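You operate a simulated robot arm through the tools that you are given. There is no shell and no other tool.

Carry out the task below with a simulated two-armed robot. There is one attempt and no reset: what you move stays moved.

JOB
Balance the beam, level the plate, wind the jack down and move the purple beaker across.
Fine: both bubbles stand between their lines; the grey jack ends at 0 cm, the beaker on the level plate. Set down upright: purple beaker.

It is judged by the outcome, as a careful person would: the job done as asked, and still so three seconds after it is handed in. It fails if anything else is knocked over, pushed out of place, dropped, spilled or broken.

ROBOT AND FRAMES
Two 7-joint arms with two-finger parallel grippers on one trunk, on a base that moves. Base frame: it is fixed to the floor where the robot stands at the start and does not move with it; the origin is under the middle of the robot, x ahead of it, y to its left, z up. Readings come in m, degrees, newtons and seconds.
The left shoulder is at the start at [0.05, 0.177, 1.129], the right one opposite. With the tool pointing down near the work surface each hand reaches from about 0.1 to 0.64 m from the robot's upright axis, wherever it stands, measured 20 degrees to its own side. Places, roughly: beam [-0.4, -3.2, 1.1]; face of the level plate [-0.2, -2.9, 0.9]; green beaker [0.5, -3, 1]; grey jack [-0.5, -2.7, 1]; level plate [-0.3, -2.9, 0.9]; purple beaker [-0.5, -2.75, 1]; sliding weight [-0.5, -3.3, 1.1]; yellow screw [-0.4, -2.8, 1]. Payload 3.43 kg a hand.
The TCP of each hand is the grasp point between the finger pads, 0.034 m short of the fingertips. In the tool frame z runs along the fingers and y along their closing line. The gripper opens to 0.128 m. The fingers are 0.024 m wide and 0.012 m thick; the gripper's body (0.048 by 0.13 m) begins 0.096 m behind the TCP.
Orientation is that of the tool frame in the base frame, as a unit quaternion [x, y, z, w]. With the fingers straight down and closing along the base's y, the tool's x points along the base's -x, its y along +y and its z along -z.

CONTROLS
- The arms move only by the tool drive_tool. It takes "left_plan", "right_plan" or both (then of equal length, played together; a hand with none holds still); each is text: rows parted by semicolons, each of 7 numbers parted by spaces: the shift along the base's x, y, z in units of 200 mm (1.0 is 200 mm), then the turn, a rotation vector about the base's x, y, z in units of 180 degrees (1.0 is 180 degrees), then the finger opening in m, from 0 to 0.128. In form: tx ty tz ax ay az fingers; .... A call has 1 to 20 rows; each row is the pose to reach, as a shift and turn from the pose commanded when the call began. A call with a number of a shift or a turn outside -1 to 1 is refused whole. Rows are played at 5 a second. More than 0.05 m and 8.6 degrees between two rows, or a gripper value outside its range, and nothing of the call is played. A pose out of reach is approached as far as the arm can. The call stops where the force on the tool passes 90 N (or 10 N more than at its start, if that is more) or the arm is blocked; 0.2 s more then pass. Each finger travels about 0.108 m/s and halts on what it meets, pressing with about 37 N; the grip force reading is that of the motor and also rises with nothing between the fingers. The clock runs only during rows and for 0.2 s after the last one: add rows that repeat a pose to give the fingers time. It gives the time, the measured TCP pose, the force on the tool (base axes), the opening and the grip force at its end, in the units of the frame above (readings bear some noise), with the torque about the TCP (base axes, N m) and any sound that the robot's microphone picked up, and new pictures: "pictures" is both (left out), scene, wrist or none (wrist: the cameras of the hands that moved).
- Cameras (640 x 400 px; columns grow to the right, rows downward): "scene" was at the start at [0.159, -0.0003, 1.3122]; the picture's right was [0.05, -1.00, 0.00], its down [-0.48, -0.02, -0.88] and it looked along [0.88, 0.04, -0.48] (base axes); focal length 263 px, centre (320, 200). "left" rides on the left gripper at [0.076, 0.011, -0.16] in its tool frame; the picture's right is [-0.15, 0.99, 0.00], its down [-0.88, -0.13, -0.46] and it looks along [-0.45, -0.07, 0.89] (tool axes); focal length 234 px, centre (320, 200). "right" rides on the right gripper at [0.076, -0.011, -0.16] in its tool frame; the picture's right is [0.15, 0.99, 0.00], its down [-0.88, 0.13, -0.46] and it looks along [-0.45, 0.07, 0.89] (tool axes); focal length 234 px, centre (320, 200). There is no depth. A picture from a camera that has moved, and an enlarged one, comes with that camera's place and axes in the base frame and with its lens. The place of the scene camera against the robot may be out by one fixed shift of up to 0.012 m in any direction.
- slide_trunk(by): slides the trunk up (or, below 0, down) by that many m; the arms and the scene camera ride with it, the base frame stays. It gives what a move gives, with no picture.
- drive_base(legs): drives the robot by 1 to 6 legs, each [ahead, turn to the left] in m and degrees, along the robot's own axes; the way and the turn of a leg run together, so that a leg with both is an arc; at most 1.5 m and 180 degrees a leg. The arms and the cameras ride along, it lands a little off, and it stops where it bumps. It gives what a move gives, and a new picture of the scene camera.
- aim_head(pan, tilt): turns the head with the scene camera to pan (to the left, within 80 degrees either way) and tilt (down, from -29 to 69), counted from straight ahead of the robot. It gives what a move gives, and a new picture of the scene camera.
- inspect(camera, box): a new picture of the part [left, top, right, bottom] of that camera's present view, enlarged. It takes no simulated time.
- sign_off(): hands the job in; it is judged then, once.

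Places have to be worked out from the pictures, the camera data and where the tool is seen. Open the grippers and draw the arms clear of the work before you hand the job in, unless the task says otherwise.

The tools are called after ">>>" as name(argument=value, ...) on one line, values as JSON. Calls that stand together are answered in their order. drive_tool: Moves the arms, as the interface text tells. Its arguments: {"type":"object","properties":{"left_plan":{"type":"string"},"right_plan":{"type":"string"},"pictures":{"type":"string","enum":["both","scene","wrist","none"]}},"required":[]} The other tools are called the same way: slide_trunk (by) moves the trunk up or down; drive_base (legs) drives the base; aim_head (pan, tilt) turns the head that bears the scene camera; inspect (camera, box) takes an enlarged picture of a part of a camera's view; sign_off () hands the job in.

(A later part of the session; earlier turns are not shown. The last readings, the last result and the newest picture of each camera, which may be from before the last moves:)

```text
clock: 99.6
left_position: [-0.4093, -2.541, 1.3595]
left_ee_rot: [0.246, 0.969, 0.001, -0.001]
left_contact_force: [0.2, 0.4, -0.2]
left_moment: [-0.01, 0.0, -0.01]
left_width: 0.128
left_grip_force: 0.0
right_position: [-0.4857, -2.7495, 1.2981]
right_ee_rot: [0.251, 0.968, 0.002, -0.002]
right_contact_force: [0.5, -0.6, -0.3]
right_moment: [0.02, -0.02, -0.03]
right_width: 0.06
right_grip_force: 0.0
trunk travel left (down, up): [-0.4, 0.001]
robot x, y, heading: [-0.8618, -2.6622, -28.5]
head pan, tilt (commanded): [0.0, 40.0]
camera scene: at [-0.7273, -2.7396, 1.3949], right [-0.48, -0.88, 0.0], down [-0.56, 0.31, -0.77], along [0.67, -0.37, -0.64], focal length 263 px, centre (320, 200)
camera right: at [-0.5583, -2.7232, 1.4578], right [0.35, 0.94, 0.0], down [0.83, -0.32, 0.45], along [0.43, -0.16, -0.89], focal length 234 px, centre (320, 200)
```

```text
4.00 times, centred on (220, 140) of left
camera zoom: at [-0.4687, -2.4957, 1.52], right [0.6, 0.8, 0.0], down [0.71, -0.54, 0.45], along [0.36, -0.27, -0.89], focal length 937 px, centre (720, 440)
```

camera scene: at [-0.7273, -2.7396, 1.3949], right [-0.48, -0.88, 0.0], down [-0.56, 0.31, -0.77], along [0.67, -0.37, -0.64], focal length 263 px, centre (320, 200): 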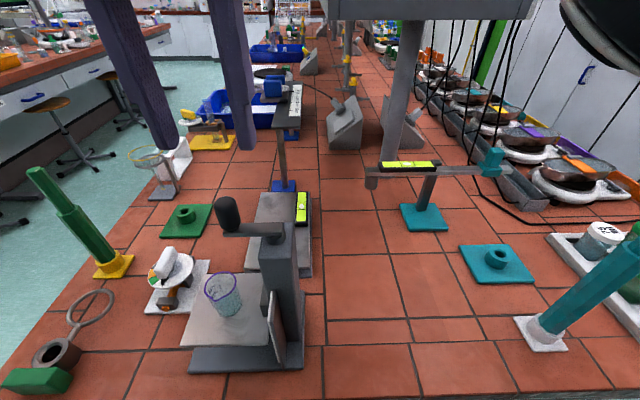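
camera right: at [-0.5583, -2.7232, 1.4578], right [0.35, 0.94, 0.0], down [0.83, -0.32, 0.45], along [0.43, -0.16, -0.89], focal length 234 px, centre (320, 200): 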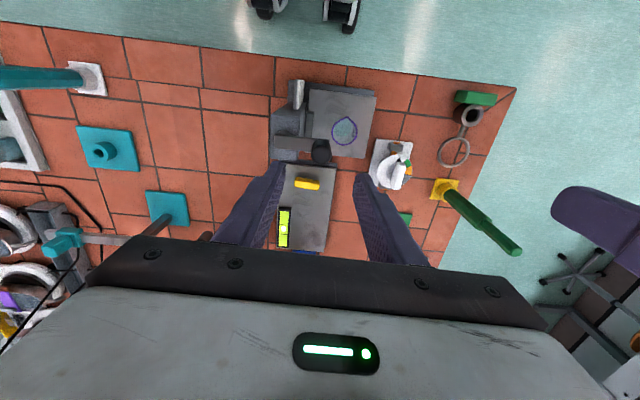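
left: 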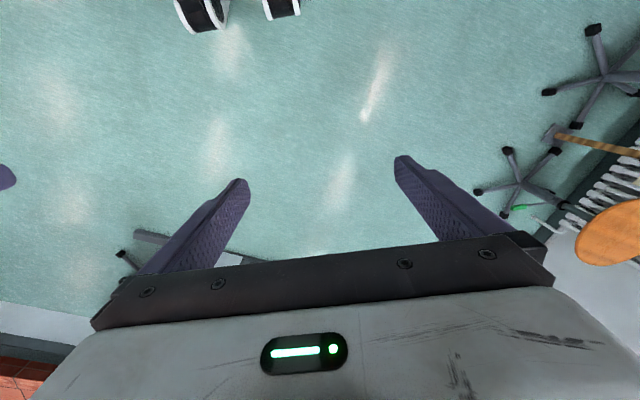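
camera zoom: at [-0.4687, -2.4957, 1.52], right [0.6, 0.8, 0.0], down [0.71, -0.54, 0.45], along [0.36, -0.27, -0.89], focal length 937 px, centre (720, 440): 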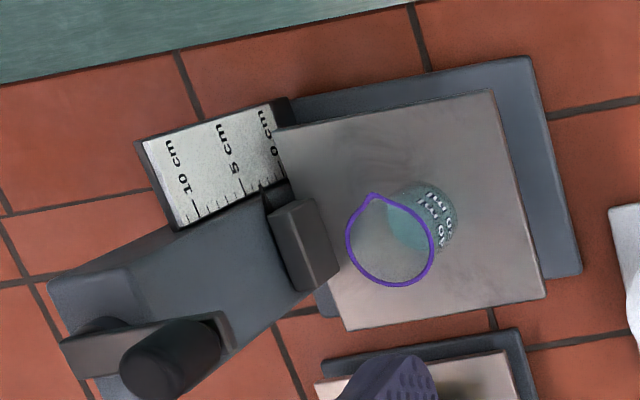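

The knob (22 mm wide, top z ≈ 1.198) is directly under the hand; the hub is at about (-0.509, -2.788), so the crank radius is about 45 mm. I lower so the fingertips straddle the knob just above the crank arm.

>>> drive_tool(right_plan="-0.021 0.019 -0.16 0 0 0 0.06; -0.021 0.019 -0.33 0 0 0 0.06; -0.021 0.019 -0.48 0 0 0 0.06; -0.021 0.019 -0.48 0 0 0 0.06", pictures="both")

>>> inspect(camera="right", box=[230, 80, 410, 240])

>>> inspect(camera="scene", box=[180, 150, 330, 300])

```text
clock: 100.6
left_position: [-0.4075, -2.5426, 1.3592]
left_ee_rot: [0.246, 0.969, 0.001, -0.001]
left_contact_force: [0.0, 0.2, -0.2]
left_moment: [0.0, -0.01, 0.02]
left_width: 0.1282
left_grip_force: 0.0
right_position: [-0.4911, -2.7432, 1.2031]
right_ee_rot: [0.251, 0.968, 0.003, -0.001]
right_contact_force: [0.0, 0.2, -0.3]
right_moment: [0.01, 0.0, -0.05]
right_width: 0.0598
right_grip_force: 0.0
trunk travel left (down, up): [-0.4, 0.001]
robot x, y, heading: [-0.8614, -2.6608, -28.5]
head pan, tilt (commanded): [0.0, 40.0]
camera scene: at [-0.7275, -2.7388, 1.395], right [-0.48, -0.88, 0.0], down [-0.56, 0.31, -0.77], along [0.67, -0.37, -0.64], focal length 263 px, centre (320, 200)
camera right: at [-0.5634, -2.7178, 1.3622], right [0.35, 0.94, 0.0], down [0.83, -0.32, 0.45], along [0.43, -0.16, -0.89], focal length 234 px, centre (320, 200)
```

scene: 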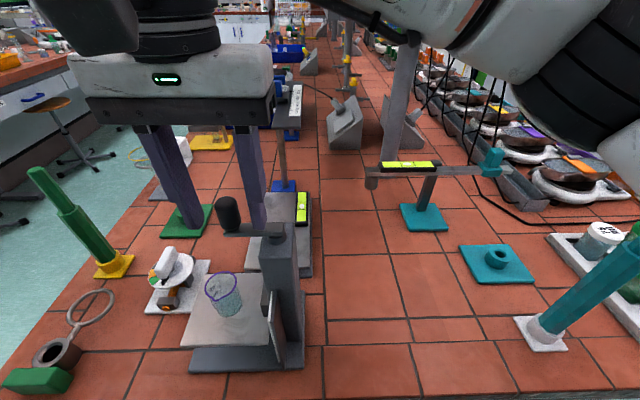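
right: 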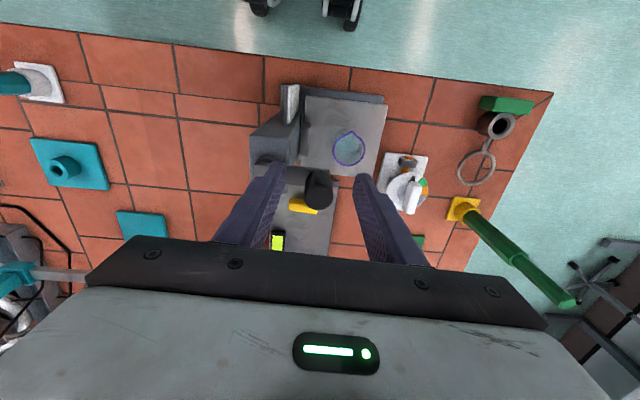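

```text
2.50 times, centred on (320, 160) of right
camera zoom: at [-0.5634, -2.7178, 1.3622], right [0.35, 0.94, 0.0], down [0.83, -0.32, 0.45], along [0.43, -0.16, -0.89], focal length 585 px, centre (320, 300)
```

zoom: 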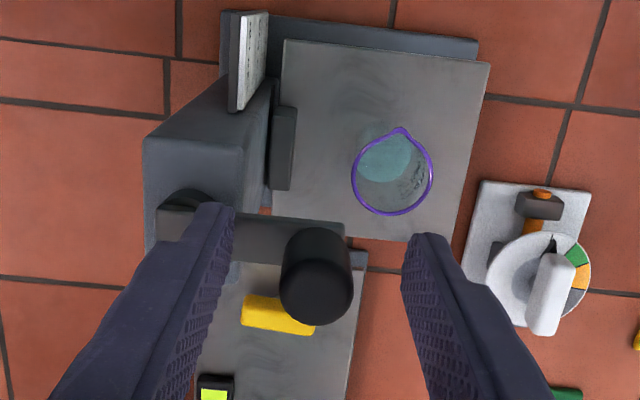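

```text
2.67 times, centred on (255, 225) of scene
camera zoom: at [-0.7275, -2.7388, 1.395], right [-0.48, -0.88, 0.0], down [-0.56, 0.31, -0.77], along [0.67, -0.37, -0.64], focal length 702 px, centre (493, 133)
```

zoom: 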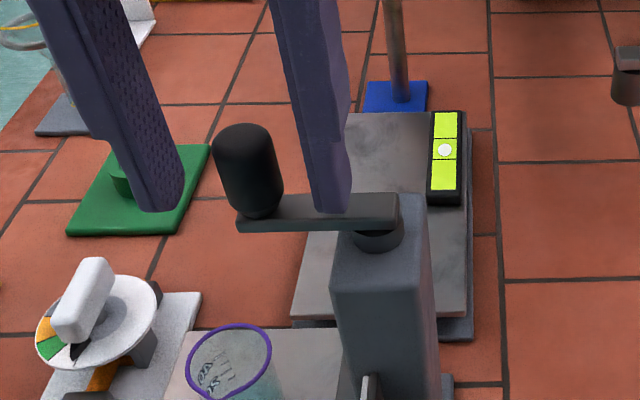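

The knob is centred between the fingers, 4 mm ahead of the TCP. I move 4 mm ahead and close on it.

>>> drive_tool(right_plan="0.018 -0.01 0 0 0 0 0.06; 0.018 -0.01 0 0 0 0 0.04; 0.018 -0.01 0 0 0 0 0.02; 0.018 -0.01 0 0 0 0 0.014; 0.018 -0.01 0 0 0 0 0.014", pictures="wrist")

>>> inspect(camera="right", box=[230, 80, 410, 240])

```text
clock: 101.8
left_position: [-0.4085, -2.541, 1.3604]
left_ee_rot: [0.246, 0.969, 0.001, -0.001]
left_contact_force: [0.0, 0.2, -0.1]
left_moment: [0.0, 0.0, -0.02]
left_width: 0.1282
left_grip_force: 0.1
right_position: [-0.4892, -2.7469, 1.2034]
right_ee_rot: [0.252, 0.968, 0.001, -0.001]
right_contact_force: [-1.0, -1.4, -0.8]
right_moment: [-0.23, 0.08, 0.01]
right_width: 0.0231
right_grip_force: 44.8
trunk travel left (down, up): [-0.4, 0.001]
robot x, y, heading: [-0.8611, -2.6592, -28.5]
head pan, tilt (commanded): [0.0, 40.0]
camera right: at [-0.5596, -2.7202, 1.3623], right [0.35, 0.94, 0.0], down [0.83, -0.32, 0.45], along [0.43, -0.16, -0.89], focal length 234 px, centre (320, 200)
```

right: 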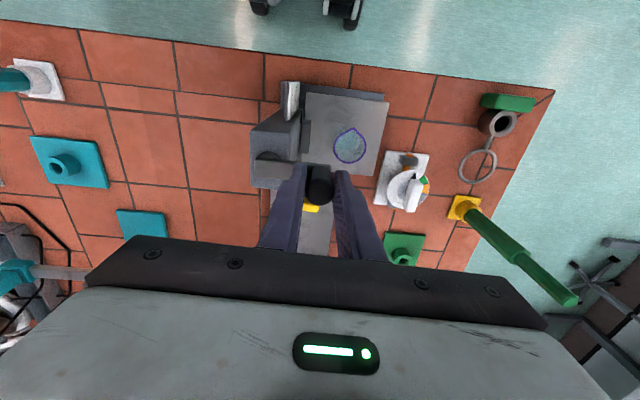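

```text
2.50 times, centred on (320, 160) of right
camera zoom: at [-0.5596, -2.7202, 1.3623], right [0.35, 0.94, 0.0], down [0.83, -0.32, 0.45], along [0.43, -0.16, -0.89], focal length 585 px, centre (320, 300)
```

zoom: 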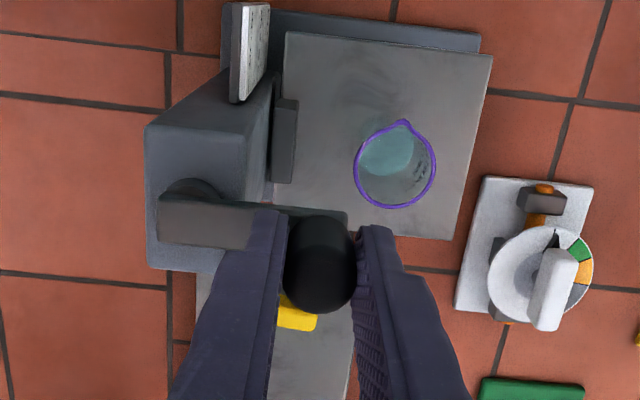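

The knob is held at (-0.489, -2.747). I estimate the hub at (-0.509, -2.795) with radius 52 mm, and turn the crank counter-clockwise by 45° along that circle to see the forces and the direction of travel.

>>> drive_tool(right_plan="-0.0488 0.0147 0 0 0 0 0.014; -0.0995 0.0196 0 0 0 0 0.014; -0.1503 0.0145 0 0 0 0 0.014; -0.199 -0.0003 0 0 0 0 0.014", pictures="both")

>>> inspect(camera="left", box=[170, 108, 220, 140])

>>> inspect(camera="right", box=[230, 80, 410, 240])

```text
clock: 102.8
left_position: [-0.4096, -2.5391, 1.361]
left_ee_rot: [0.246, 0.969, 0.0, -0.001]
left_contact_force: [-0.6, 0.3, 0.4]
left_moment: [0.0, 0.0, 0.02]
left_width: 0.1277
left_grip_force: 0.1
right_position: [-0.5285, -2.7456, 1.2033]
right_ee_rot: [0.249, 0.968, 0.002, -0.002]
right_contact_force: [-3.5, 10.9, 3.3]
right_moment: [0.01, -0.42, -0.01]
right_width: 0.0228
right_grip_force: 45.3
trunk travel left (down, up): [-0.4, 0.001]
robot x, y, heading: [-0.8605, -2.6598, -28.5]
head pan, tilt (commanded): [0.0, 40.0]
camera scene: at [-0.7283, -2.737, 1.3952], right [-0.48, -0.88, 0.0], down [-0.56, 0.31, -0.77], along [0.67, -0.37, -0.64], focal length 263 px, centre (320, 200)
camera right: at [-0.6001, -2.7184, 1.3622], right [0.35, 0.94, 0.0], down [0.83, -0.31, 0.45], along [0.43, -0.15, -0.89], focal length 234 px, centre (320, 200)
```

scene: 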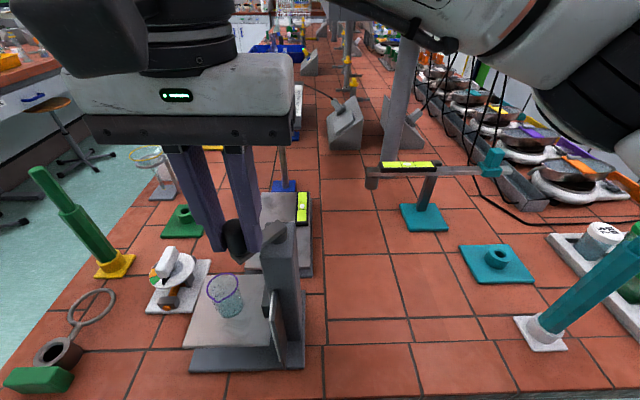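
right: 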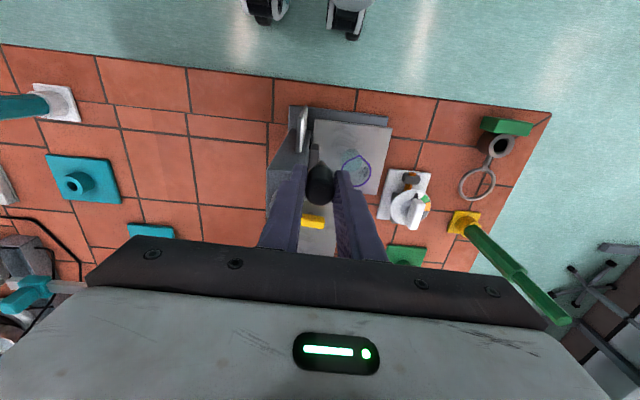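

```text
12.50 times, centred on (195, 124) of left
camera zoom: at [-0.47, -2.4929, 1.5201], right [0.6, 0.8, 0.0], down [0.71, -0.53, 0.46], along [0.36, -0.27, -0.89], focal length 2927 px, centre (1882, 1150)
```

zoom: 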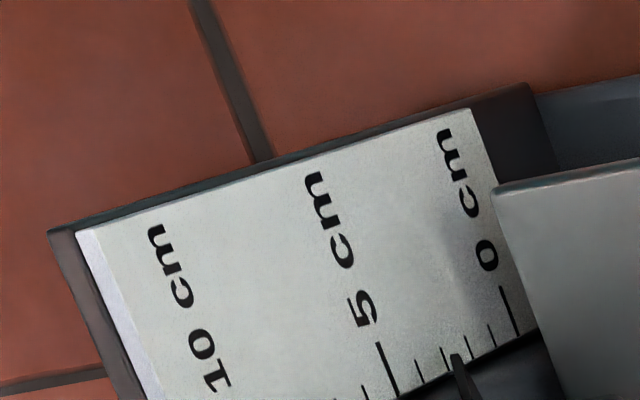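

```text
2.50 times, centred on (320, 160) of right
camera zoom: at [-0.6001, -2.7184, 1.3622], right [0.35, 0.94, 0.0], down [0.83, -0.31, 0.45], along [0.43, -0.15, -0.89], focal length 585 px, centre (320, 300)
```

zoom: 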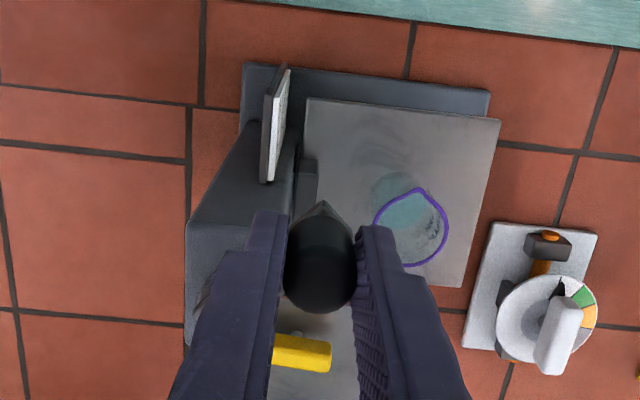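

Counter-clockwise lowers the jack: the pointer went from about 3.1 to 2.7 cm in 45°. Forces suggest the hub is at (-0.510, -2.792) with a 50 mm radius; I turn 60° further on that circle.

>>> drive_tool(right_plan="-0.047 -0.021 0 0 0 0 0.014; -0.0865 -0.055 0 0 0 0 0.014; -0.118 -0.0965 0 0 0 0 0.014; -0.14 -0.1435 0 0 0 0 0.014; -0.1515 -0.1945 0 0 0 0 0.014; -0.1515 -0.1945 0 0 0 0 0.014", pictures="wrist")

>>> inspect(camera="left", box=[170, 108, 220, 140])

>>> inspect(camera="left", box=[140, 90, 300, 190])

```text
clock: 104.2
left_position: [-0.4118, -2.5403, 1.3619]
left_ee_rot: [0.246, 0.969, 0.002, 0.0]
left_contact_force: [0.5, -0.3, 0.6]
left_moment: [0.02, 0.0, -0.01]
left_width: 0.1281
left_grip_force: 0.1
right_position: [-0.559, -2.7874, 1.2022]
right_ee_rot: [0.25, 0.968, 0.001, -0.002]
right_contact_force: [-17.7, -0.3, 8.8]
right_moment: [-0.31, 0.54, 0.01]
right_width: 0.0229
right_grip_force: 44.9
trunk travel left (down, up): [-0.4, 0.001]
robot x, y, heading: [-0.8595, -2.6604, -28.8]
head pan, tilt (commanded): [0.0, 40.0]
camera right: at [-0.6319, -2.7601, 1.3622], right [0.35, 0.94, 0.0], down [0.83, -0.31, 0.45], along [0.42, -0.16, -0.89], focal length 234 px, centre (320, 200)
```

right: 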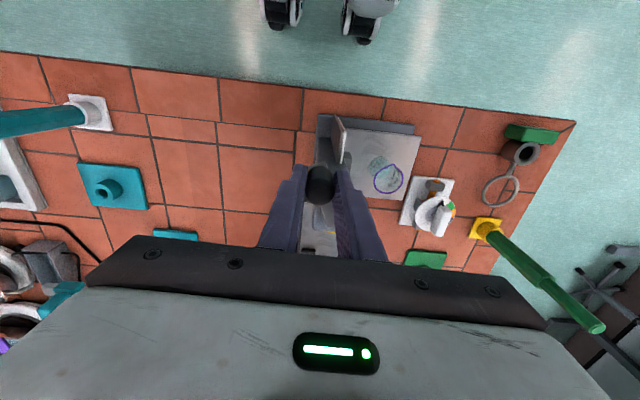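

```text
12.50 times, centred on (195, 124) of left
camera zoom: at [-0.4725, -2.4951, 1.5212], right [0.6, 0.8, 0.0], down [0.71, -0.54, 0.46], along [0.37, -0.27, -0.89], focal length 2927 px, centre (1882, 1150)
```

zoom: 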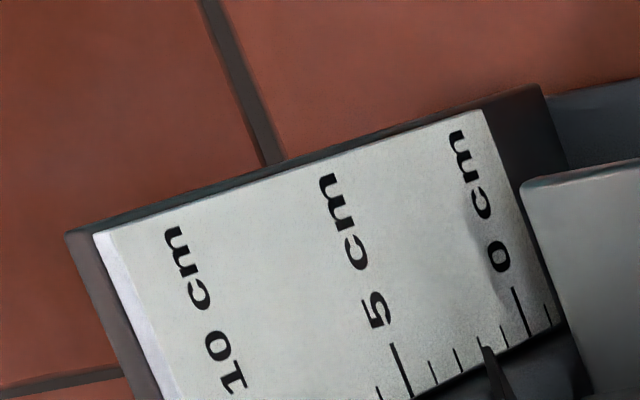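

```text
4.00 times, centred on (220, 140) of left
camera zoom: at [-0.4725, -2.4951, 1.5212], right [0.6, 0.8, 0.0], down [0.71, -0.54, 0.46], along [0.37, -0.27, -0.89], focal length 937 px, centre (720, 440)
```

zoom: 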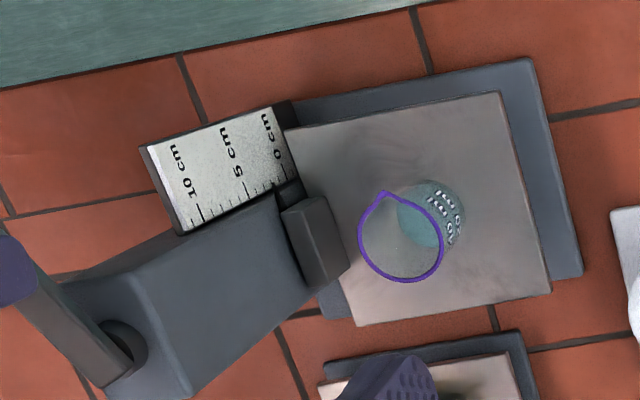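

Pointer now reads about 1.8 cm from this angle; the rate is close to 4 cm per turn, and the scale has marks below 0, so I must stop at 0 carefully. I turn another 72° counter-clockwise.

>>> drive_tool(right_plan="-0.0075 -0.0495 0.004 0 0 0 0.014; 0.0025 -0.1015 0.004 0 0 0 0.014; 0.023 -0.15 0.004 0 0 0 0.014; 0.053 -0.1935 0.004 0 0 0 0.014; 0.0915 -0.2295 0.004 0 0 0 0.014; 0.137 -0.2565 0.004 0 0 0 0.014; 0.137 -0.2565 0.004 0 0 0 0.014", pictures="both")

>>> inspect(camera="left", box=[170, 108, 220, 140])

>>> inspect(camera="left", box=[140, 90, 300, 190])

```text
clock: 105.8
left_position: [-0.4078, -2.5413, 1.3603]
left_ee_rot: [0.246, 0.969, 0.0, 0.0]
left_contact_force: [0.0, 0.3, 0.2]
left_moment: [0.02, -0.02, 0.01]
left_width: 0.1279
left_grip_force: 0.1
right_position: [-0.5282, -2.8381, 1.2025]
right_ee_rot: [0.251, 0.968, 0.002, 0.0]
right_contact_force: [0.4, 0.3, -6.6]
right_moment: [-0.45, -0.39, 0.01]
right_width: 0.0229
right_grip_force: 44.8
trunk travel left (down, up): [-0.4, 0.001]
robot x, y, heading: [-0.861, -2.6602, -28.5]
head pan, tilt (commanded): [0.0, 40.0]
camera scene: at [-0.7269, -2.7391, 1.3948], right [-0.48, -0.88, 0.0], down [-0.56, 0.31, -0.77], along [0.67, -0.37, -0.64], focal length 263 px, centre (320, 200)
camera right: at [-0.6004, -2.8114, 1.3621], right [0.35, 0.94, 0.0], down [0.83, -0.32, 0.45], along [0.43, -0.16, -0.89], focal length 234 px, centre (320, 200)
```

scene: 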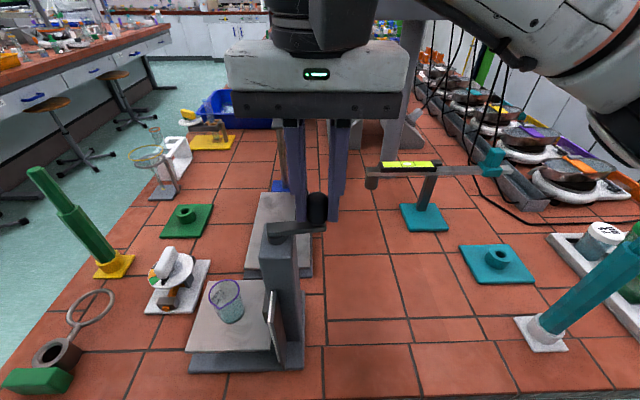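
right: 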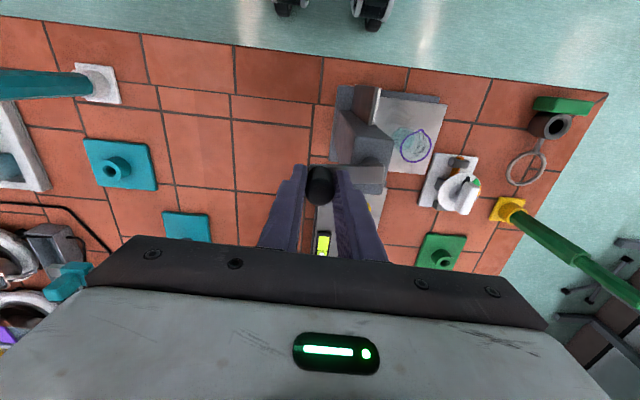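

```text
12.50 times, centred on (195, 124) of left
camera zoom: at [-0.4683, -2.4951, 1.5198], right [0.6, 0.8, 0.0], down [0.71, -0.54, 0.45], along [0.36, -0.27, -0.89], focal length 2927 px, centre (1882, 1150)
```

zoom: 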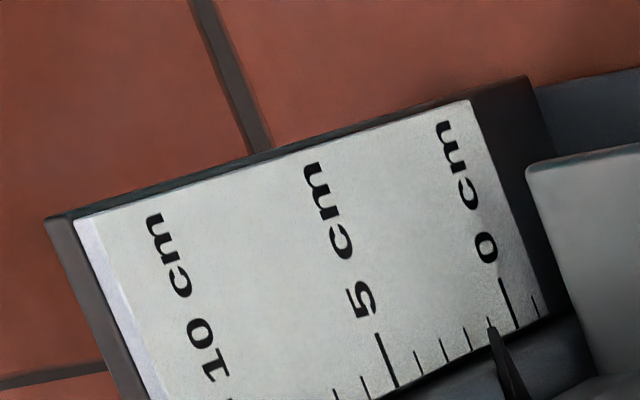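

```text
4.00 times, centred on (220, 140) of left
camera zoom: at [-0.4683, -2.4951, 1.5198], right [0.6, 0.8, 0.0], down [0.71, -0.54, 0.45], along [0.36, -0.27, -0.89], focal length 937 px, centre (720, 440)
```

zoom: 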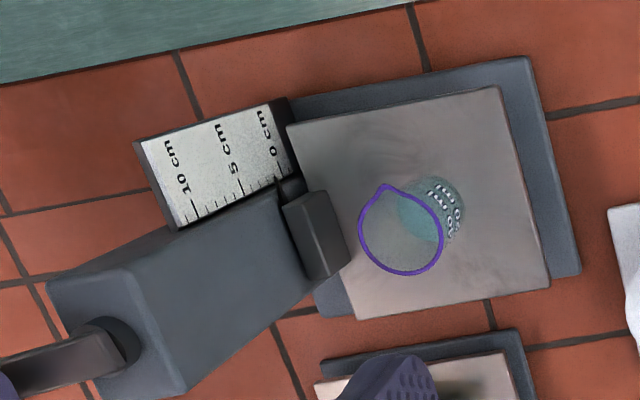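

About 0.95–1.0 cm now, 180° turned, so the rate is 4 cm per turn and about 85–90° remain. I turn 72° more, then examine the pointer closely.

>>> drive_tool(right_plan="0.05 -0.0175 -0.002 0 0 0 0.014; 0.102 -0.024 -0.002 0 0 0 0.014; 0.1545 -0.0195 -0.002 0 0 0 0.014; 0.205 -0.004 -0.002 0 0 0 0.014; 0.2515 0.0215 -0.002 0 0 0 0.014; 0.2915 0.056 -0.002 0 0 0 0.014; 0.2915 0.056 -0.002 0 0 0 0.014", pictures="both")

>>> inspect(camera="left", box=[170, 108, 220, 140])

```text
clock: 107.4
left_position: [-0.4095, -2.5403, 1.3602]
left_ee_rot: [0.245, 0.97, 0.0, 0.0]
left_contact_force: [0.2, -0.7, 0.7]
left_moment: [0.02, 0.02, -0.01]
left_width: 0.128
left_grip_force: 0.1
right_position: [-0.4732, -2.8243, 1.2026]
right_ee_rot: [0.25, 0.968, 0.002, -0.001]
right_contact_force: [-9.4, 7.5, -3.8]
right_moment: [0.15, 0.56, 0.02]
right_width: 0.0231
right_grip_force: 45.4
trunk travel left (down, up): [-0.4, 0.001]
robot x, y, heading: [-0.8634, -2.6583, -28.7]
head pan, tilt (commanded): [0.0, 40.0]
camera scene: at [-0.7285, -2.7379, 1.3951], right [-0.48, -0.88, 0.0], down [-0.56, 0.31, -0.77], along [0.67, -0.37, -0.64], focal length 263 px, centre (320, 200)
camera right: at [-0.5449, -2.7982, 1.3623], right [0.35, 0.94, 0.0], down [0.83, -0.31, 0.45], along [0.43, -0.16, -0.89], focal length 234 px, centre (320, 200)
```

scene: 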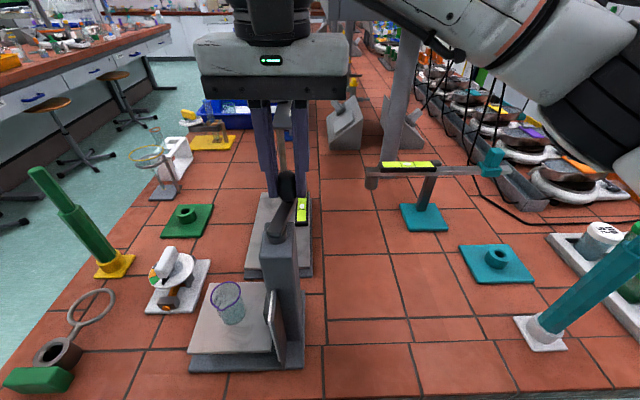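
right: 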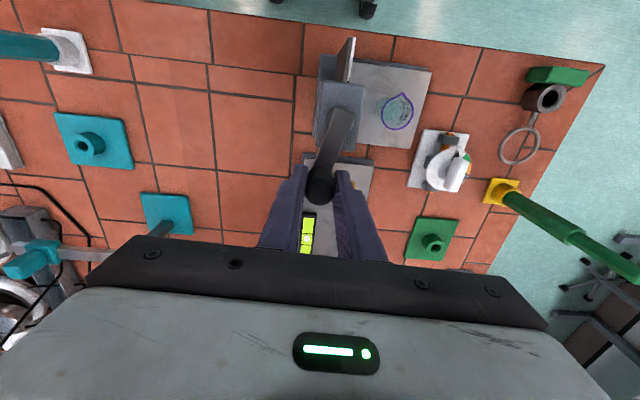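

```text
12.50 times, centred on (195, 124) of left
camera zoom: at [-0.4702, -2.4938, 1.5202], right [0.6, 0.8, 0.0], down [0.71, -0.54, 0.46], along [0.36, -0.27, -0.89], focal length 2927 px, centre (1882, 1150)
```

zoom: 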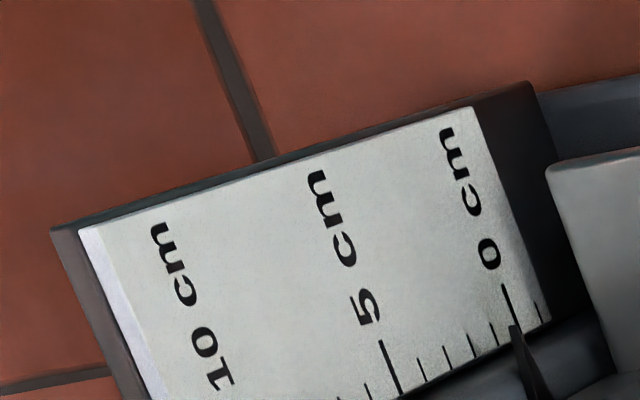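

The pointer is now just above the 0 mark from this angle. To rule out parallax I bring the left hand lower and further left, rolled 30° so its camera looks at the scale more squarely.

>>> drive_tool(left_plan="0.0576 0.1052 -0.16 -0.0292 0.016 0 0.128; 0.1152 0.2104 -0.32 -0.0585 0.032 0 0.128; 0.1728 0.3156 -0.48 -0.0877 0.048 0 0.128; 0.2304 0.4208 -0.64 -0.117 0.064 0 0.128; 0.288 0.526 -0.8 -0.1462 0.08 0 0.128; 0.288 0.526 -0.8 -0.1462 0.08 0 0.128", pictures="both")

```text
clock: 108.8
left_position: [-0.3506, -2.4335, 1.1993]
left_ee_rot: [0.239, 0.936, -0.25, -0.064]
left_contact_force: [-0.5, -0.1, -1.0]
left_moment: [-0.01, -0.01, 0.02]
left_width: 0.1279
left_grip_force: 0.1
right_position: [-0.4732, -2.8243, 1.203]
right_ee_rot: [0.25, 0.968, 0.002, -0.001]
right_contact_force: [-10.0, 9.0, -8.3]
right_moment: [0.11, 0.17, 0.0]
right_width: 0.0231
right_grip_force: 44.9
trunk travel left (down, up): [-0.4, 0.001]
robot x, y, heading: [-0.8632, -2.6624, -28.6]
head pan, tilt (commanded): [0.0, 40.0]
camera scene: at [-0.7284, -2.7377, 1.3951], right [-0.48, -0.88, 0.0], down [-0.56, 0.31, -0.77], along [0.67, -0.37, -0.64], focal length 263 px, centre (320, 200)
camera left: at [-0.3743, -2.3194, 1.3321], right [0.54, 0.68, -0.5], down [0.83, -0.32, 0.46], along [0.15, -0.66, -0.74], focal length 234 px, centre (320, 200)
```

scene: 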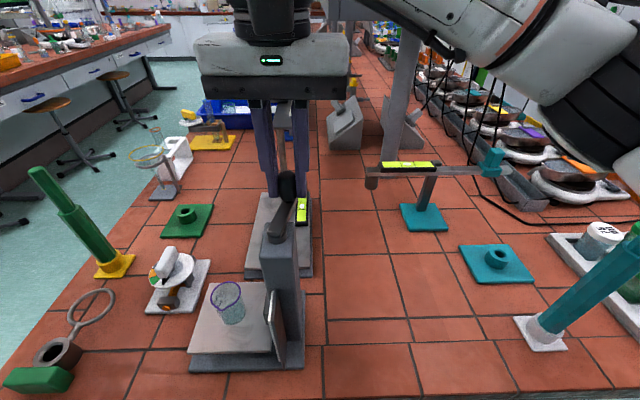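
left: 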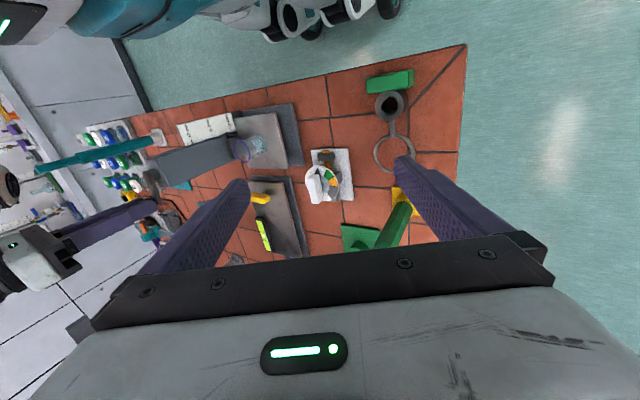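

The scale shows well from here; I zoom in on the pointer.

>>> inspect(camera="left", box=[175, 105, 255, 155])

>>> inspect(camera="left", box=[210, 110, 242, 140])

```text
8.00 times, centred on (215, 130) of left
camera zoom: at [-0.3743, -2.3194, 1.3321], right [0.54, 0.68, -0.5], down [0.83, -0.32, 0.46], along [0.15, -0.66, -0.74], focal length 1873 px, centre (1160, 760)
```

zoom: 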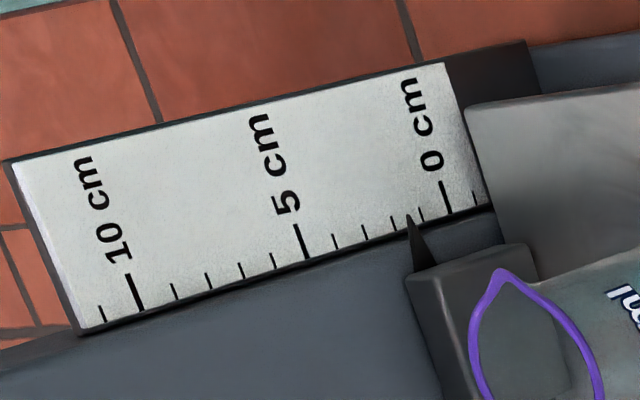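

```text
13.33 times, centred on (226, 125) of left
camera zoom: at [-0.3743, -2.3194, 1.3321], right [0.54, 0.68, -0.5], down [0.83, -0.32, 0.46], along [0.15, -0.66, -0.74], focal length 3122 px, centre (1573, 1200)
```

zoom: 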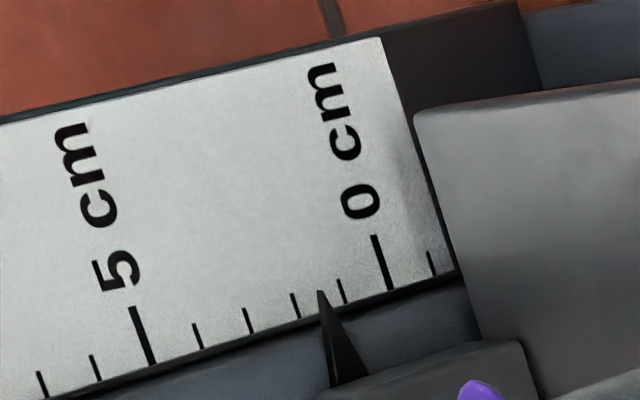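

Triangulating pointer and marks from the two left-camera views gives the 0 mark at z 0.958, 5 mark at 1.007 and pointer tip at 0.981, standing 1.1 cm off the board. So the true reading is about 2.2 cm: it started at 5 cm, and about 198° more is needed. I continue counter-clockwise, 96° first.

>>> drive_tool(right_plan="0.03 0.043 0 0 0 0 0.014; 0.052 0.09 0 0 0 0 0.014; 0.0635 0.1405 0 0 0 0 0.014; 0.0645 0.192 0 0 0 0 0.014; 0.055 0.243 0 0 0 0 0.014; 0.0345 0.2905 0 0 0 0 0.014; 0.005 0.333 0 0 0 0 0.014; -0.0325 0.3685 0 0 0 0 0.014; -0.0325 0.3685 0 0 0 0 0.014", pictures="scene")

>>> inspect(camera="left", box=[210, 110, 242, 140])

```text
clock: 110.8
left_position: [-0.3496, -2.4368, 1.2007]
left_ee_rot: [0.238, 0.936, -0.25, -0.066]
left_contact_force: [0.0, 0.3, 0.0]
left_moment: [0.04, -0.01, -0.01]
left_width: 0.1281
left_grip_force: 0.2
right_position: [-0.4773, -2.7533, 1.202]
right_ee_rot: [0.251, 0.968, 0.002, 0.0]
right_contact_force: [-2.9, -6.1, -5.3]
right_moment: [-0.51, -0.05, -0.02]
right_width: 0.023
right_grip_force: 44.9
trunk travel left (down, up): [-0.4, 0.001]
robot x, y, heading: [-0.8627, -2.663, -28.8]
head pan, tilt (commanded): [0.0, 40.0]
camera scene: at [-0.7275, -2.7399, 1.3949], right [-0.48, -0.88, 0.0], down [-0.56, 0.31, -0.77], along [0.67, -0.37, -0.64], focal length 263 px, centre (320, 200)
```

scene: 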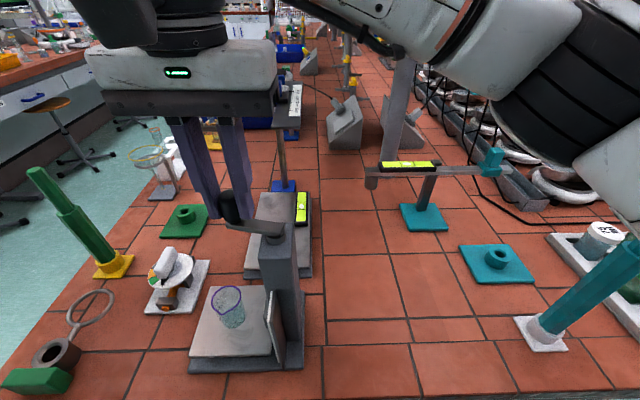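

```text
13.33 times, centred on (226, 125) of left
camera zoom: at [-0.3734, -2.3221, 1.3327], right [0.54, 0.68, -0.49], down [0.83, -0.32, 0.46], along [0.15, -0.66, -0.74], focal length 3122 px, centre (1573, 1200)
```

zoom: 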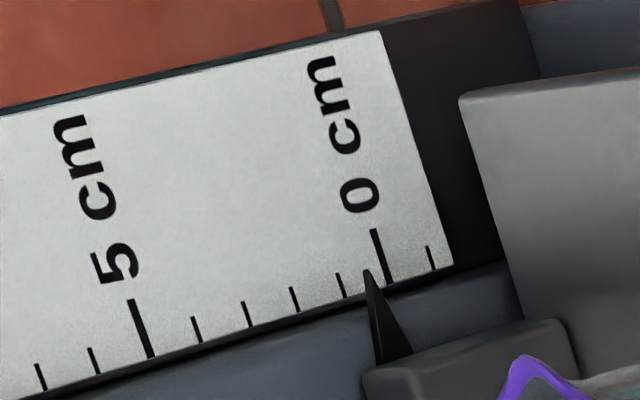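

The change of 1.06 cm over 96° confirms the rate, leaving about 1.15 cm (~103°). I turn another 84°, then measure before finishing.

>>> drive_tool(right_plan="-0.0445 0.0265 -0.002 0 0 0 0.014; -0.0935 0.0435 -0.002 0 0 0 0.014; -0.1445 0.05 -0.002 0 0 0 0.014; -0.1965 0.0455 -0.002 0 0 0 0.014; -0.246 0.0305 -0.002 0 0 0 0.014; -0.291 0.0055 -0.002 0 0 0 0.014; -0.33 -0.0285 -0.002 0 0 0 0.014; -0.33 -0.0285 -0.002 0 0 0 0.014", pictures="scene")

>>> inspect(camera="left", box=[210, 110, 242, 140])

```text
clock: 112.6
left_position: [-0.3529, -2.4354, 1.2012]
left_ee_rot: [0.238, 0.936, -0.251, -0.064]
left_contact_force: [1.1, -0.4, -0.6]
left_moment: [-0.01, 0.01, -0.01]
left_width: 0.1279
left_grip_force: 0.1
right_position: [-0.5459, -2.7563, 1.2017]
right_ee_rot: [0.25, 0.968, 0.002, -0.001]
right_contact_force: [-8.4, 7.8, 14.3]
right_moment: [0.19, 0.63, 0.02]
right_width: 0.0228
right_grip_force: 45.0
trunk travel left (down, up): [-0.4, 0.001]
robot x, y, heading: [-0.8624, -2.658, -28.6]
head pan, tilt (commanded): [0.0, 40.0]
camera scene: at [-0.7294, -2.7374, 1.3954], right [-0.48, -0.88, 0.0], down [-0.56, 0.31, -0.77], along [0.67, -0.37, -0.64], focal length 263 px, centre (320, 200)
```

scene: 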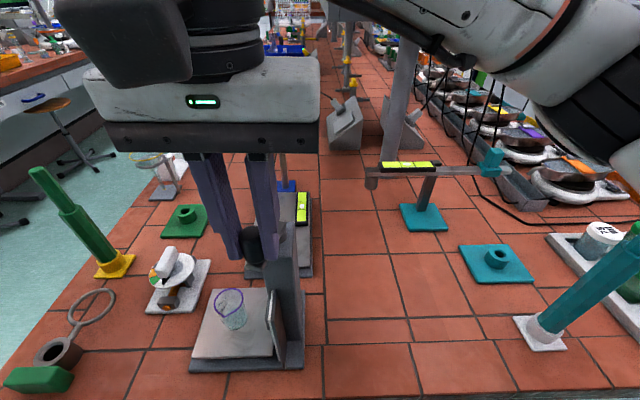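

```text
13.33 times, centred on (226, 125) of left
camera zoom: at [-0.3753, -2.3197, 1.3328], right [0.54, 0.68, -0.49], down [0.83, -0.32, 0.46], along [0.15, -0.66, -0.74], focal length 3122 px, centre (1573, 1200)
```

zoom: 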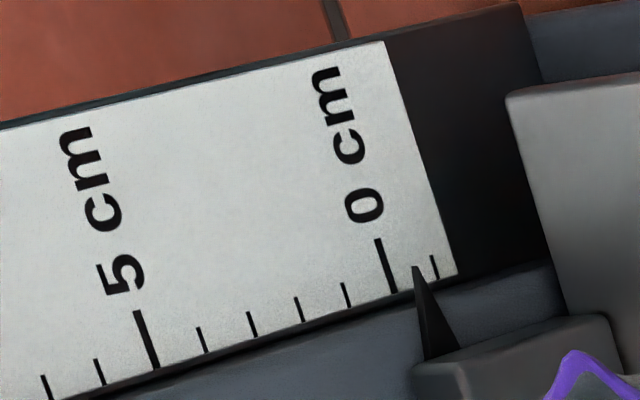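

The pointer's apparent reading of -0.56 minus the parallax (1.03 cm stand-off × slope 0.76) gives about 0.2 cm, matching the turn count. I turn the remaining 18°.

>>> drive_tool(right_plan="-0.0245 -0.0305 0.003 0 0 0 0.014; -0.044 -0.065 0.003 0 0 0 0.014; -0.044 -0.065 0.003 0 0 0 0.014; -0.044 -0.065 0.003 0 0 0 0.014", pictures="none")

>>> inspect(camera="left", box=[210, 110, 242, 140])

```text
clock: 113.6
left_position: [-0.3524, -2.4344, 1.1992]
left_ee_rot: [0.239, 0.936, -0.25, -0.065]
left_contact_force: [0.0, 0.1, 0.8]
left_moment: [0.02, 0.0, 0.01]
left_width: 0.128
left_grip_force: 0.1
right_position: [-0.5547, -2.7682, 1.2025]
right_ee_rot: [0.249, 0.968, 0.001, -0.001]
right_contact_force: [-13.3, 14.8, -8.4]
right_moment: [0.07, -0.21, 0.04]
right_width: 0.0228
right_grip_force: 44.8
trunk travel left (down, up): [-0.4, 0.001]
robot x, y, heading: [-0.857, -2.663, -28.5]
head pan, tilt (commanded): [0.0, 40.0]
```

```text
13.33 times, centred on (226, 125) of left
camera zoom: at [-0.375, -2.3187, 1.3322], right [0.54, 0.68, -0.5], down [0.83, -0.32, 0.46], along [0.15, -0.66, -0.74], focal length 3122 px, centre (1573, 1200)
```

zoom: 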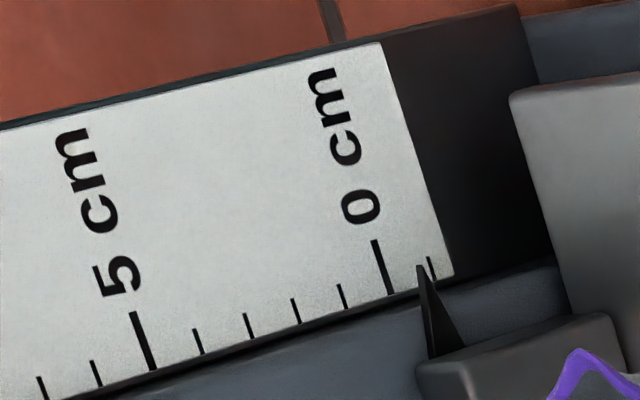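

The pointer seems to be at about zero given the parallax. To verify, I roll the left hand another 30° and lower it 8 cm for a flatter view of the scale.

>>> drive_tool(left_plan="0 0 -0.1 -0.0366 0.02 0 0.128; 0 0 -0.2 -0.0731 0.04 0 0.128; 0 0 -0.3 -0.1097 0.06 0 0.128; 0 0 -0.4 -0.1462 0.08 0 0.128; 0 0 -0.4 -0.1462 0.08 0 0.128", pictures="wrist")

```text
clock: 114.8
left_position: [-0.369, -2.4322, 1.1255]
left_ee_rot: [0.213, 0.839, -0.485, -0.125]
left_contact_force: [0.6, 0.0, -0.8]
left_moment: [0.01, 0.0, 0.03]
left_width: 0.1281
left_grip_force: 0.1
left hand out of reach, approached as far as the arm can: row 3, 4, 5
right_position: [-0.5543, -2.7691, 1.2035]
right_ee_rot: [0.25, 0.968, 0.001, -0.003]
right_contact_force: [-14.0, 16.5, -20.0]
right_moment: [0.28, 0.29, -0.03]
right_width: 0.023
right_grip_force: 44.8
trunk travel left (down, up): [-0.4, 0.001]
robot x, y, heading: [-0.8611, -2.661, -28.7]
head pan, tilt (commanded): [0.0, 40.0]
camera left: at [-0.367, -2.2696, 1.1942], right [0.36, 0.36, -0.86], down [0.93, -0.13, 0.34], along [0.01, -0.92, -0.39], focal length 234 px, centre (320, 200)
```

left: 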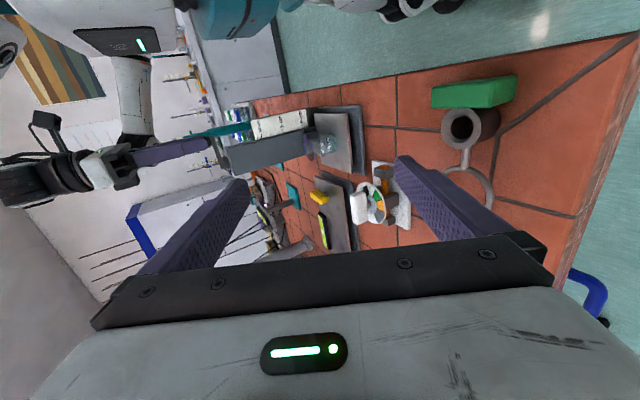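

>>> inspect(camera="left", box=[240, 95, 340, 165])

>>> inspect(camera="left", box=[285, 100, 325, 140])

```text
5.71 times, centred on (290, 130) of left
camera zoom: at [-0.367, -2.2696, 1.1942], right [0.36, 0.36, -0.86], down [0.93, -0.13, 0.34], along [0.01, -0.92, -0.39], focal length 1338 px, centre (491, 600)
```

zoom: 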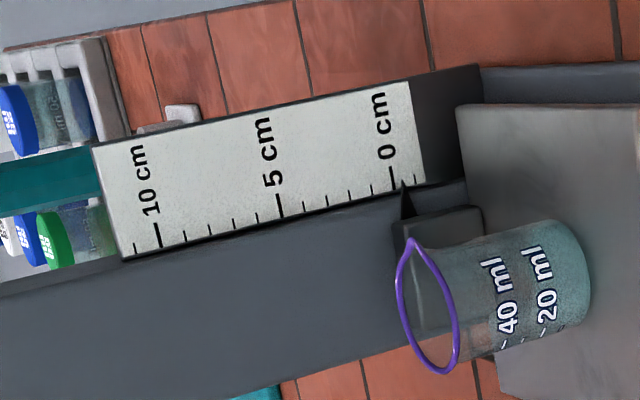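

```text
10.00 times, centred on (305, 120) of left
camera zoom: at [-0.367, -2.2696, 1.1942], right [0.36, 0.36, -0.86], down [0.93, -0.13, 0.34], along [0.01, -0.92, -0.39], focal length 2342 px, centre (470, 1000)
```

zoom: 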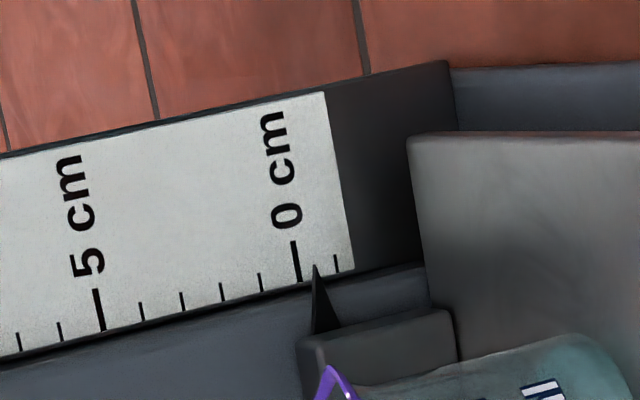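

From the flatter view the pointer reads -0.42 apparent; with the slopes of both views the true reading works out between -0.02 and +0.06 cm. I nudge the crank 2 mm further, relieve the vertical force, and then release the knob.

>>> drive_tool(right_plan="-0.004 -0.009 -0.0025 0 0 0 0.014; -0.004 -0.009 -0.0025 0 0 0 0.014; -0.004 -0.009 -0.0025 0 0 0 0.04; -0.004 -0.009 -0.0025 0 0 0 0.06; -0.004 -0.009 -0.0025 0 0 0 0.06; -0.004 -0.009 0.2 0 0 0 0.06; -0.004 -0.009 0.4 0 0 0 0.06; -0.004 -0.009 0.5 0 0 0 0.06", pictures="both")

>>> inspect(camera="left", box=[285, 100, 325, 140])

```text
clock: 116.6
left_position: [-0.3678, -2.4341, 1.1247]
left_ee_rot: [0.214, 0.84, -0.483, -0.125]
left_contact_force: [0.5, -0.5, -0.3]
left_moment: [0.03, 0.01, -0.02]
left_width: 0.1281
left_grip_force: 0.0
right_position: [-0.5532, -2.7713, 1.3012]
right_ee_rot: [0.25, 0.968, 0.002, -0.002]
right_contact_force: [-0.1, 0.2, -2.0]
right_moment: [-0.09, -0.09, -0.02]
right_width: 0.06
right_grip_force: 0.1
trunk travel left (down, up): [-0.4, 0.001]
robot x, y, heading: [-0.8581, -2.6597, -28.8]
head pan, tilt (commanded): [0.0, 40.0]
camera scene: at [-0.7272, -2.7389, 1.3956], right [-0.48, -0.88, 0.0], down [-0.56, 0.3, -0.77], along [0.68, -0.37, -0.64], focal length 263 px, centre (320, 200)
camera right: at [-0.625, -2.7461, 1.4617], right [0.35, 0.94, 0.0], down [0.83, -0.32, 0.45], along [0.43, -0.16, -0.89], focal length 234 px, centre (320, 200)
```

scene: 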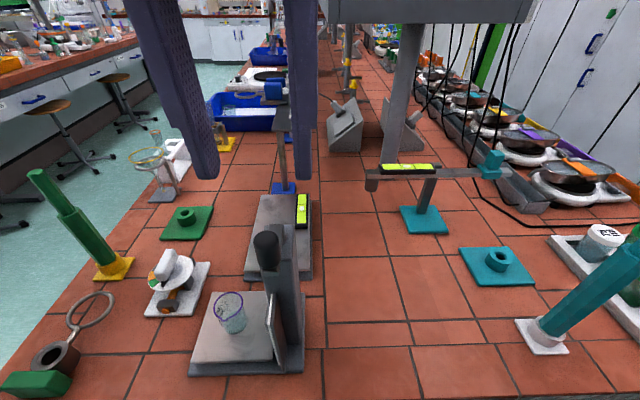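
right: 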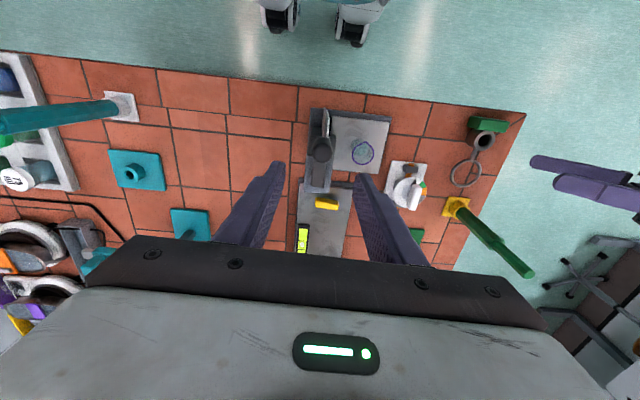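

```text
10.00 times, centred on (305, 120) of left
camera zoom: at [-0.3662, -2.2714, 1.1952], right [0.36, 0.37, -0.86], down [0.93, -0.13, 0.34], along [0.01, -0.92, -0.39], focal length 2342 px, centre (470, 1000)
```

zoom: 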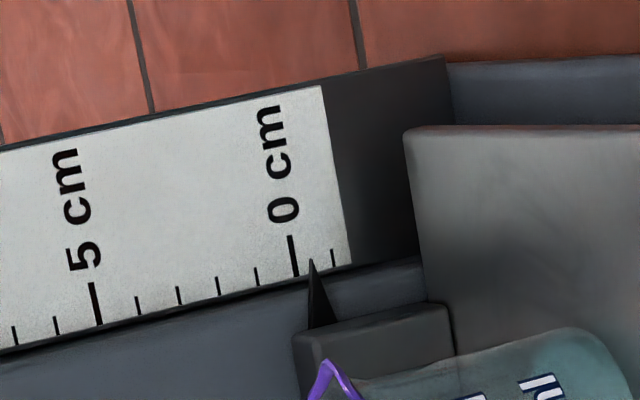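

The jack now stands at 0 cm with the knob released. I look at the beaker and its surroundings from the right wrist camera above.

>>> inspect(camera="right", box=[285, 90, 435, 240])

>>> inspect(camera="right", box=[310, 100, 400, 190])

>>> inspect(camera="left", box=[270, 90, 410, 200])

```text
2.67 times, centred on (360, 165) of right
camera zoom: at [-0.625, -2.7461, 1.4617], right [0.35, 0.94, 0.0], down [0.83, -0.32, 0.45], along [0.43, -0.16, -0.89], focal length 624 px, centre (213, 293)
```

zoom: 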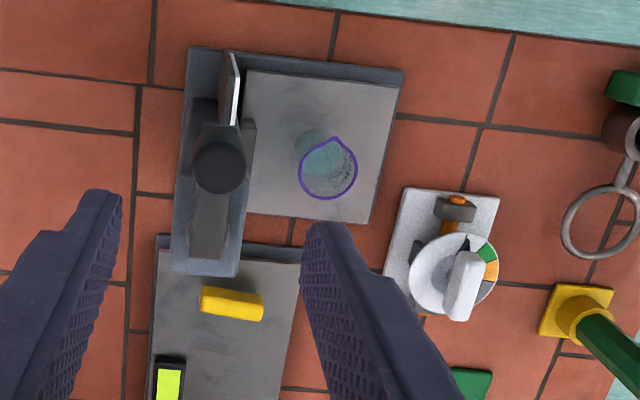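

```text
4.44 times, centred on (355, 145) of right
camera zoom: at [-0.625, -2.7461, 1.4617], right [0.35, 0.94, 0.0], down [0.83, -0.32, 0.45], along [0.43, -0.16, -0.89], focal length 1041 px, centre (164, 444)
```

zoom: 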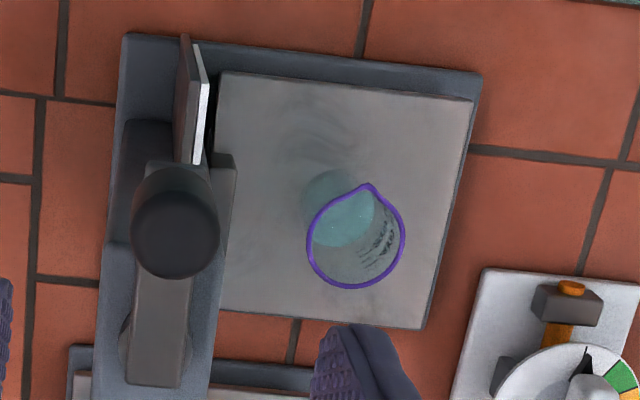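

```text
3.64 times, centred on (340, 145) of left
camera zoom: at [-0.3662, -2.2714, 1.1952], right [0.36, 0.37, -0.86], down [0.93, -0.13, 0.34], along [0.01, -0.92, -0.39], focal length 852 px, centre (247, 400)
```

zoom: 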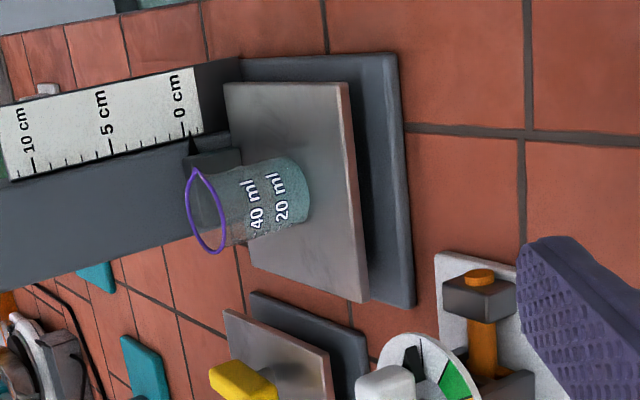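

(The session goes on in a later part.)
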